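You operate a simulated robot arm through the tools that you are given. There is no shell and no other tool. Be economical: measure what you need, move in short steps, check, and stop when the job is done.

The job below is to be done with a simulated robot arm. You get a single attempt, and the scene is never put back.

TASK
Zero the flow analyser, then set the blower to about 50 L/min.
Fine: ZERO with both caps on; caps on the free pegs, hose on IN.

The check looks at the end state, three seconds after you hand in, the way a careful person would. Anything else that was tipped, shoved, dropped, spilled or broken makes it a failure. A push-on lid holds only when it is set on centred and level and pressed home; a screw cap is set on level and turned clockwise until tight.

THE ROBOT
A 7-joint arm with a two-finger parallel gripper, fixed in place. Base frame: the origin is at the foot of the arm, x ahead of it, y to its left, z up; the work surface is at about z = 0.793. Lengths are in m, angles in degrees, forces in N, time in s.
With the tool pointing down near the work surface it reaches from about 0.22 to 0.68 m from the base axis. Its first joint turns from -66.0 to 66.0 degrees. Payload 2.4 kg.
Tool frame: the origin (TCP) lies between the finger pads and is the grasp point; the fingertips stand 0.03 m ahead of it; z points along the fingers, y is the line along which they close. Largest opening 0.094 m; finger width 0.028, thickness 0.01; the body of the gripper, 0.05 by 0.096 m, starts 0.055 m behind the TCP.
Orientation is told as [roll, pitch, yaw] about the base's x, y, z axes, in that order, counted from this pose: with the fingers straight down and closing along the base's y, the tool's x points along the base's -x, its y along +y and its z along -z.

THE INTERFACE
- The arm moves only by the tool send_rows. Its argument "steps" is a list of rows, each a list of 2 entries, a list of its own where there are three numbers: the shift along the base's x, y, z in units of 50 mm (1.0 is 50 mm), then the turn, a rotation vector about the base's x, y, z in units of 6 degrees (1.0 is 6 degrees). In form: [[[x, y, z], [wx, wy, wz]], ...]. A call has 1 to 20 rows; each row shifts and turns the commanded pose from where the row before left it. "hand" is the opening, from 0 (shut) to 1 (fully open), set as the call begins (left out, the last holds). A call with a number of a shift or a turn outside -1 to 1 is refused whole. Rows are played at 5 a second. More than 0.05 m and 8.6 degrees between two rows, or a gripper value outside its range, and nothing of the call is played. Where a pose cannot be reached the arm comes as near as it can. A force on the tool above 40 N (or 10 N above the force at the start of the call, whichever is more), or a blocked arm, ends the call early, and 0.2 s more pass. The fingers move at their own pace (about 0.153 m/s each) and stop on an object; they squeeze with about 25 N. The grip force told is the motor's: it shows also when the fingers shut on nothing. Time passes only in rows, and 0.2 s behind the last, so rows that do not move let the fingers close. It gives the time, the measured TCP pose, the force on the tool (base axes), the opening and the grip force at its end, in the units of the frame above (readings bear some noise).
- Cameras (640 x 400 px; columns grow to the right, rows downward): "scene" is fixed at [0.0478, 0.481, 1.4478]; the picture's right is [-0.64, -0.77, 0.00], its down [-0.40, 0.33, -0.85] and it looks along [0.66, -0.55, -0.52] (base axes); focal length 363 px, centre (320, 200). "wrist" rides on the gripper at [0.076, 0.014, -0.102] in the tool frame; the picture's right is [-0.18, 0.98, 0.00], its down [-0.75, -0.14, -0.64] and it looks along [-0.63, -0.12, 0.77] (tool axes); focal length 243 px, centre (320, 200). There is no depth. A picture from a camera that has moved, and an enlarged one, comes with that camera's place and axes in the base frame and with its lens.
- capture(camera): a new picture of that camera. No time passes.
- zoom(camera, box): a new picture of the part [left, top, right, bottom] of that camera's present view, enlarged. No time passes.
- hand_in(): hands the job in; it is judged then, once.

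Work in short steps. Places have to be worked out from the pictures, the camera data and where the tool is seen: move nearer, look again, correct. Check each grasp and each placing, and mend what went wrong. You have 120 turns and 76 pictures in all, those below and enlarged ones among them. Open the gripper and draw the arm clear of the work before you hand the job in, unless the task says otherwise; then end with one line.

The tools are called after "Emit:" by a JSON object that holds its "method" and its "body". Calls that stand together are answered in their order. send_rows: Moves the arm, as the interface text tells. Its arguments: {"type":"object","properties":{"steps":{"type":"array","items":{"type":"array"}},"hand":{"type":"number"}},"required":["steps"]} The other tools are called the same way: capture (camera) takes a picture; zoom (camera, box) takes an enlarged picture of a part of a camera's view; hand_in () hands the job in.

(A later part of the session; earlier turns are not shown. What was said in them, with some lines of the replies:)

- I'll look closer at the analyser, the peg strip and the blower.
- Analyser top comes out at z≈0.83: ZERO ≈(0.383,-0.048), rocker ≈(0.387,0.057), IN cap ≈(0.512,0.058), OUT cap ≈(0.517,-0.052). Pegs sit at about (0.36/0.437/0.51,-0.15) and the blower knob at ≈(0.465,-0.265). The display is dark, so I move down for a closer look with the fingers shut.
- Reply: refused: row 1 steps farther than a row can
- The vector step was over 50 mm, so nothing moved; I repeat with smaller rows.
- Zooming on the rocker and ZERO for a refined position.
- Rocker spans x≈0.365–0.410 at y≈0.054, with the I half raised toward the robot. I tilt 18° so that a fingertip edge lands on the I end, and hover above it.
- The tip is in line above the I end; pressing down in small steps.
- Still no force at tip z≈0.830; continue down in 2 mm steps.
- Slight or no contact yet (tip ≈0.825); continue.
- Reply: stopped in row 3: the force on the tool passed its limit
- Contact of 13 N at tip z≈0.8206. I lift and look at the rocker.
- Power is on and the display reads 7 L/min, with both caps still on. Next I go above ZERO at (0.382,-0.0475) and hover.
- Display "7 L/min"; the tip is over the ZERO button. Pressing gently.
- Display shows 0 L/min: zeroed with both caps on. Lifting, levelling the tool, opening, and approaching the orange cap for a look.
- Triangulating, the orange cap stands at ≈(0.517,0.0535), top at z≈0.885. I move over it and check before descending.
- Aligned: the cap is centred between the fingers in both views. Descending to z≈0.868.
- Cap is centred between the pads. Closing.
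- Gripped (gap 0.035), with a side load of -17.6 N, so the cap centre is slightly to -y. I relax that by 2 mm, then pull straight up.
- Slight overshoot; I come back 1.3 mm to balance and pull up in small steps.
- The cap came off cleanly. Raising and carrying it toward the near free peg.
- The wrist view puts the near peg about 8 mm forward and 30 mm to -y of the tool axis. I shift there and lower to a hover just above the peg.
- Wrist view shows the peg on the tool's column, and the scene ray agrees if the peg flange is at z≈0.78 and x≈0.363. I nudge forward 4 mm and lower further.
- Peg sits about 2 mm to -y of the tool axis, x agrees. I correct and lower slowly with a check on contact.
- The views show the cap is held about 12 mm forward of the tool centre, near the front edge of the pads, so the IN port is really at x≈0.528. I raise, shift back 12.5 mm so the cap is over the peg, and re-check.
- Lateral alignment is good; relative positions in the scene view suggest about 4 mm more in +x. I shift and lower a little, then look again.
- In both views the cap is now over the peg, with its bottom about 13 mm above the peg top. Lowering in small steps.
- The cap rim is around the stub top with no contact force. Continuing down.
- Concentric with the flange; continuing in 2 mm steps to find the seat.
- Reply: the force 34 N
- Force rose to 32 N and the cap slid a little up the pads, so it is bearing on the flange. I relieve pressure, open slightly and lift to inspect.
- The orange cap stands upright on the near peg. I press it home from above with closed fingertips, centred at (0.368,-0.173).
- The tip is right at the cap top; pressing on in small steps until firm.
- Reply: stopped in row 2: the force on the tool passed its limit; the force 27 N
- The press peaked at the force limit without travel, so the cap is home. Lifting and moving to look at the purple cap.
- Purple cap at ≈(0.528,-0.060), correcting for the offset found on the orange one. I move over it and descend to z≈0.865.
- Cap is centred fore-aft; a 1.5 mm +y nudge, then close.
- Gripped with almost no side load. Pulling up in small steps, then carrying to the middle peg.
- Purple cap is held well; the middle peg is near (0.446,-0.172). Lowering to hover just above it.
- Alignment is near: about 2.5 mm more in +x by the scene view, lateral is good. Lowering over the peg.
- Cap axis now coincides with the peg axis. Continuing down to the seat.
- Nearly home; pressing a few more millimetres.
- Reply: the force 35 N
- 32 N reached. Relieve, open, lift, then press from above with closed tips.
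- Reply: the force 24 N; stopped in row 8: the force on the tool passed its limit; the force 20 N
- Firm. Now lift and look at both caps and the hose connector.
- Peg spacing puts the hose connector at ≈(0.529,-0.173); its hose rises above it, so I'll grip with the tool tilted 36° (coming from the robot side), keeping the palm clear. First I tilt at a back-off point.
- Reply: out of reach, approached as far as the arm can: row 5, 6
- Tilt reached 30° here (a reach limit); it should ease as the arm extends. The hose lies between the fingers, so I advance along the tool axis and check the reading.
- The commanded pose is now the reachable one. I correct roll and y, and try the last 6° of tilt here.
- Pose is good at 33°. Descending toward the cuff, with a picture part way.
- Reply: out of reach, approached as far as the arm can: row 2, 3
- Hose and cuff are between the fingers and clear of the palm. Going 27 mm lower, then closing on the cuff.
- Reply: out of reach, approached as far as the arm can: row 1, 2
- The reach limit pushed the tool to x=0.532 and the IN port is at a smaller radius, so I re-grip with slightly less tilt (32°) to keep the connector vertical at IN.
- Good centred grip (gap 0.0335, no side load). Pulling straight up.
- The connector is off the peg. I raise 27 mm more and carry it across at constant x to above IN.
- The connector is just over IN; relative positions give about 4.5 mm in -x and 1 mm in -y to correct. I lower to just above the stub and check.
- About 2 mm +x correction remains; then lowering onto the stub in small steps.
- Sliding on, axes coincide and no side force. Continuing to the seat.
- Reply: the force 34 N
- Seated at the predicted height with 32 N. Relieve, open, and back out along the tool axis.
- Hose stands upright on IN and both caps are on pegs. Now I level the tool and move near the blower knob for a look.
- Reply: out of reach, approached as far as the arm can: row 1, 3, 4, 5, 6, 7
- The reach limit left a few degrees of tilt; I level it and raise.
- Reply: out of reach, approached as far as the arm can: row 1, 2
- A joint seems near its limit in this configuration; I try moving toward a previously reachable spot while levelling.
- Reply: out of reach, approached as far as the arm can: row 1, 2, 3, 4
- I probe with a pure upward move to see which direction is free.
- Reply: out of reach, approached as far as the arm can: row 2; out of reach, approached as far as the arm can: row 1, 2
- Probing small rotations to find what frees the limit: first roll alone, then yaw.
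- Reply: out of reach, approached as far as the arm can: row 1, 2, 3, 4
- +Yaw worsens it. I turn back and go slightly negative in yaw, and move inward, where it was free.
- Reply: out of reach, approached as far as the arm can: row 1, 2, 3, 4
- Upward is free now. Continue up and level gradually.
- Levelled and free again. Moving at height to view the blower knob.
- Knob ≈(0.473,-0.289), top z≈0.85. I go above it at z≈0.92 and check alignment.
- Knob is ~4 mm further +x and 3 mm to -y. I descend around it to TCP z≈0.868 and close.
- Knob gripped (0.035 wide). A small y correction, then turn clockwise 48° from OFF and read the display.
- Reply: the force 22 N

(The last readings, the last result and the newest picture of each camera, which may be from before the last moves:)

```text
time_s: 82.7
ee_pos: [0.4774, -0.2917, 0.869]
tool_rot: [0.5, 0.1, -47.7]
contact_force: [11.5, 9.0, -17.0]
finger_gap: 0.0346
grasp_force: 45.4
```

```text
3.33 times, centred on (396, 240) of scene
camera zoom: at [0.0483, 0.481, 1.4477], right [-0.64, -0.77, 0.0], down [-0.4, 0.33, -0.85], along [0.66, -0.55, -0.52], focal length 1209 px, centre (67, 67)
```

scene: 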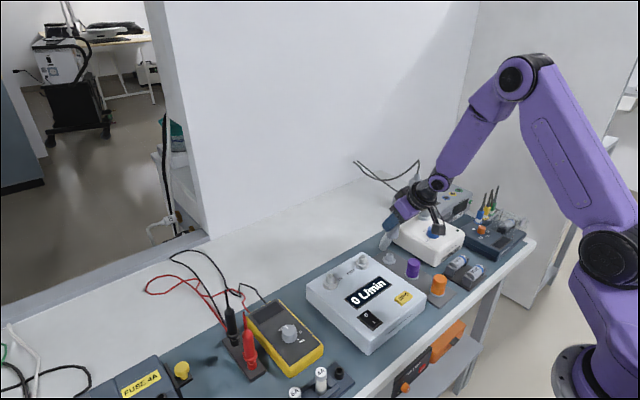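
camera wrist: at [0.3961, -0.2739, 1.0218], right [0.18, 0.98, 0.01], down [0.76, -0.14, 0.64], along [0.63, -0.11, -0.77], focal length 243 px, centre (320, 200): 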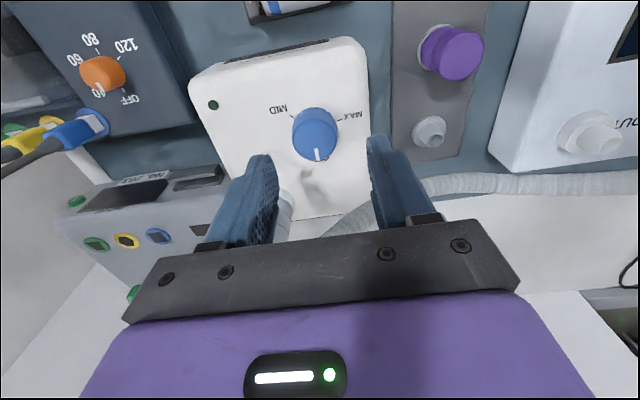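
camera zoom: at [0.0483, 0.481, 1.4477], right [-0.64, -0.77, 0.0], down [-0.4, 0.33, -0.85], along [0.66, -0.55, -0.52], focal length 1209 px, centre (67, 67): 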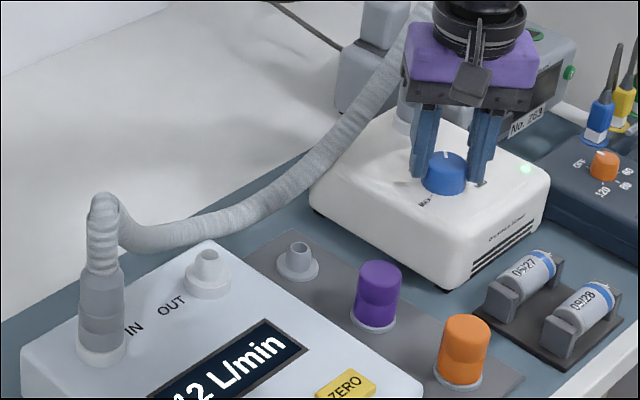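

Display reads 12 L/min after 48°, blower LED lit. I settle z by 1 mm and turn 60° further.

Emit:
{"method": "send_rows", "body": {"steps": [[[0, 0, -0.02], [0, 0, -1]], [[0, 0, 0], [0, 0, -1]], [[0, 0, 0], [0, 0, -1]], [[0, 0, 0], [0, 0, -1]], [[0, 0, 0], [0, 0, -1]], [[0, 0, 0], [0, 0, -1]], [[0, 0, 0], [0, 0, -1]], [[0, 0, 0], [0, 0, -1]], [[0, 0, 0], [0, 0, -1]], [[0, 0, 0], [0, 0, -1]], [[0, 0, 0], [0, 0, 0]]]}}

Emit:
{"method": "zoom", "body": {"camera": "scene", "box": [310, 180, 486, 340]}}

```text
time_s: 85.1
ee_pos: [0.4794, -0.2906, 0.8691]
tool_rot: [0.6, 0.1, -107.6]
contact_force: [4.5, 22.4, 11.6]
finger_gap: 0.0346
grasp_force: 45.2
```

```text
2.50 times, centred on (398, 260) of scene
camera zoom: at [0.0477, 0.4816, 1.4476], right [-0.64, -0.77, 0.0], down [-0.4, 0.33, -0.85], along [0.66, -0.55, -0.52], focal length 907 px, centre (125, 50)
```

zoom: 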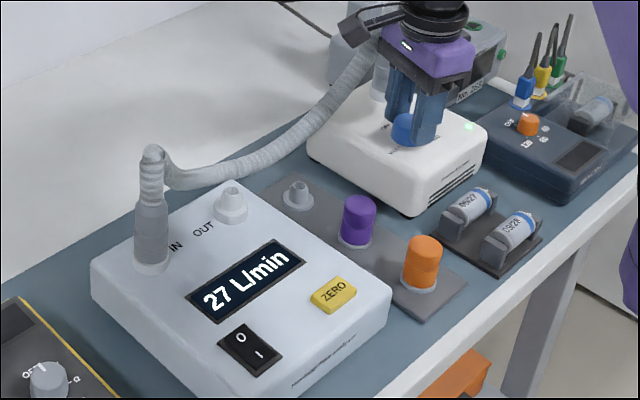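

27 L/min at 108°: exactly 0.25 L/min per degree, so 92° more. I open, rotate back 90° around the knob, and re-grip.

Emit:
{"method": "send_rows", "body": {"steps": [[[0, 0, 0], [0, 0, 0]], [[0, 0, 0], [0, 0, 0]], [[0, 0, 0.1], [0, 0, 1]], [[0, 0, 0.3], [0, 0, 1]], [[0, 0, 0.1], [0, 0, 1]], [[0, 0, 0], [0, 0, 1]], [[0, 0, 0], [0, 0, 1]], [[0, 0, 0], [0, 0, 1]], [[0, 0, 0], [0, 0, 1]], [[0, 0, 0], [0, 0, 1]], [[0, 0, 0], [0, 0, 1]], [[0, 0, 0], [0, 0, 1]], [[0, 0, 0], [0, 0, 1]], [[0, 0, 0], [0, 0, 1]], [[0, 0, 0], [0, 0, 1]], [[0, 0, 0], [0, 0, 1]], [[0, 0, 0], [0, 0, 1]], [[0, 0, 0], [0, 0, 0]]], "hand": 0.6}}

```text
time_s: 88.9
ee_pos: [0.4766, -0.2919, 0.8938]
tool_rot: [0.6, 0.0, -17.5]
contact_force: [-0.3, -0.1, -0.1]
finger_gap: 0.0565
grasp_force: 0.0
```

Descend again around the knob and close.

Emit:
{"method": "send_rows", "body": {"steps": [[[0.03, 0, -0.25], [0, 0, 0]], [[0, 0, -0.25], [0, 0, 0]], [[0, 0, 0], [0, 0, 0]]]}}

Emit:
{"method": "send_rows", "body": {"steps": [[[0, 0, 0], [0, 0, 0]], [[0, 0, 0], [0, 0, 0]], [[0, 0, 0], [0, 0, 0]]], "hand": 0}}

```text
time_s: 89.7
ee_pos: [0.4773, -0.2931, 0.8689]
tool_rot: [0.5, 0.1, -17.6]
contact_force: [-0.4, -0.5, 0.3]
finger_gap: 0.0564
grasp_force: 0.1
```

```text
time_s: 90.5
ee_pos: [0.4778, -0.2928, 0.8679]
tool_rot: [0.5, 0.1, -17.6]
contact_force: [1.3, 2.8, -0.8]
finger_gap: 0.0349
grasp_force: 45.2
```

Well centred. Turn 92° clockwise and read the display.

Emit:
{"method": "send_rows", "body": {"steps": [[[0, 0, 0], [0, 0, -1]], [[0, 0, 0], [0, 0, -1]], [[0, 0, 0], [0, 0, -1]], [[0, 0, 0], [0, 0, -1]], [[0, 0, 0], [0, 0, -1]], [[0, 0, 0], [0, 0, -1]], [[0, 0, 0], [0, 0, -1]], [[0, 0, 0], [0, 0, -1]], [[0, 0, 0], [0, 0, -1]], [[0, 0, 0], [0, 0, -1]], [[0, 0, 0], [0, 0, -1]], [[0, 0, 0], [0, 0, -1]], [[0, 0, 0], [0, 0, -1]], [[0, 0, 0], [0, 0, -1]], [[0, 0, 0], [0, 0, -1]], [[0, 0, 0], [0, 0, -0.4]], [[0, 0, 0], [0, 0, 0]]]}}

Emit:
{"method": "zoom", "body": {"camera": "scene", "box": [310, 180, 486, 340]}}

```text
time_s: 94.1
ee_pos: [0.4773, -0.2933, 0.8692]
tool_rot: [0.4, 0.0, -110.1]
contact_force: [-8.4, 3.7, -3.4]
finger_gap: 0.0348
grasp_force: 45.4
```

```text
2.50 times, centred on (398, 260) of scene
camera zoom: at [0.0476, 0.481, 1.4478], right [-0.64, -0.77, 0.0], down [-0.4, 0.33, -0.85], along [0.66, -0.55, -0.52], focal length 907 px, centre (125, 50)
```

zoom: 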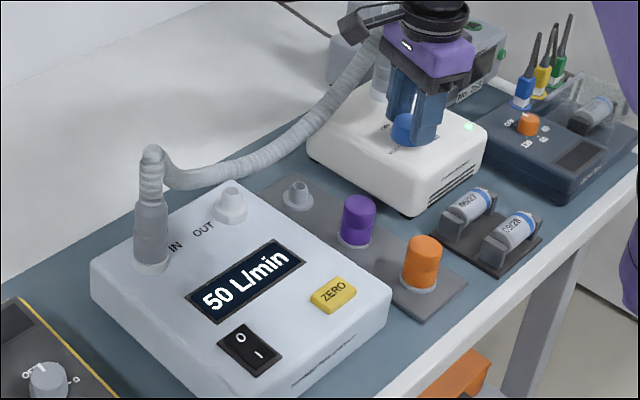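

50 L/min. Opening, lifting straight up and clear, then a final look.

Emit:
{"method": "send_rows", "body": {"steps": [[[0, 0, 0], [0, 0, 0]], [[0, 0, 0], [0, 0, 0]], [[0, 0, 0.4], [0, 0, 0]], [[0, 0, 0.8], [0, 0, 0]], [[0, 0, 0.8], [0, 0, 0]], [[-0.4, 0, 0.8], [0, 0, 0]], [[-0.4, 0, 0.8], [0, 0, 0]], [[-0.4, 0, 0.5], [0, 0, 0]], [[0, 0, 0], [0, 0, 0]]], "hand": 0.6}}

Emit:
{"method": "zoom", "body": {"camera": "scene", "box": [300, 180, 540, 340]}}

```text
time_s: 96.1
ee_pos: [0.4159, -0.2931, 1.0735]
tool_rot: [0.5, 0.1, -110.0]
contact_force: [0.7, -0.1, 0.0]
finger_gap: 0.0563
grasp_force: 0.1
```

```text
2.50 times, centred on (420, 260) of scene
camera zoom: at [0.0478, 0.481, 1.4478], right [-0.64, -0.77, 0.0], down [-0.4, 0.33, -0.85], along [0.66, -0.55, -0.52], focal length 907 px, centre (70, 50)
```

zoom: 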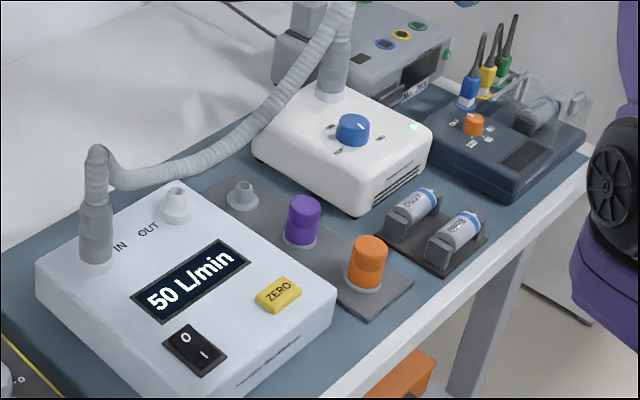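

The display holds 50 L/min, the hose is on IN, OUT is open, the caps are on the pegs and the arm is clear. Handing in.

Emit:
{"method": "hand_in", "body": {}}

```text
The job is handed in.
```

The flow analyser was zeroed with both caps on. The caps are now on the two free pegs, the hose is on IN, and the blower is set so the display reads 50 L/min.
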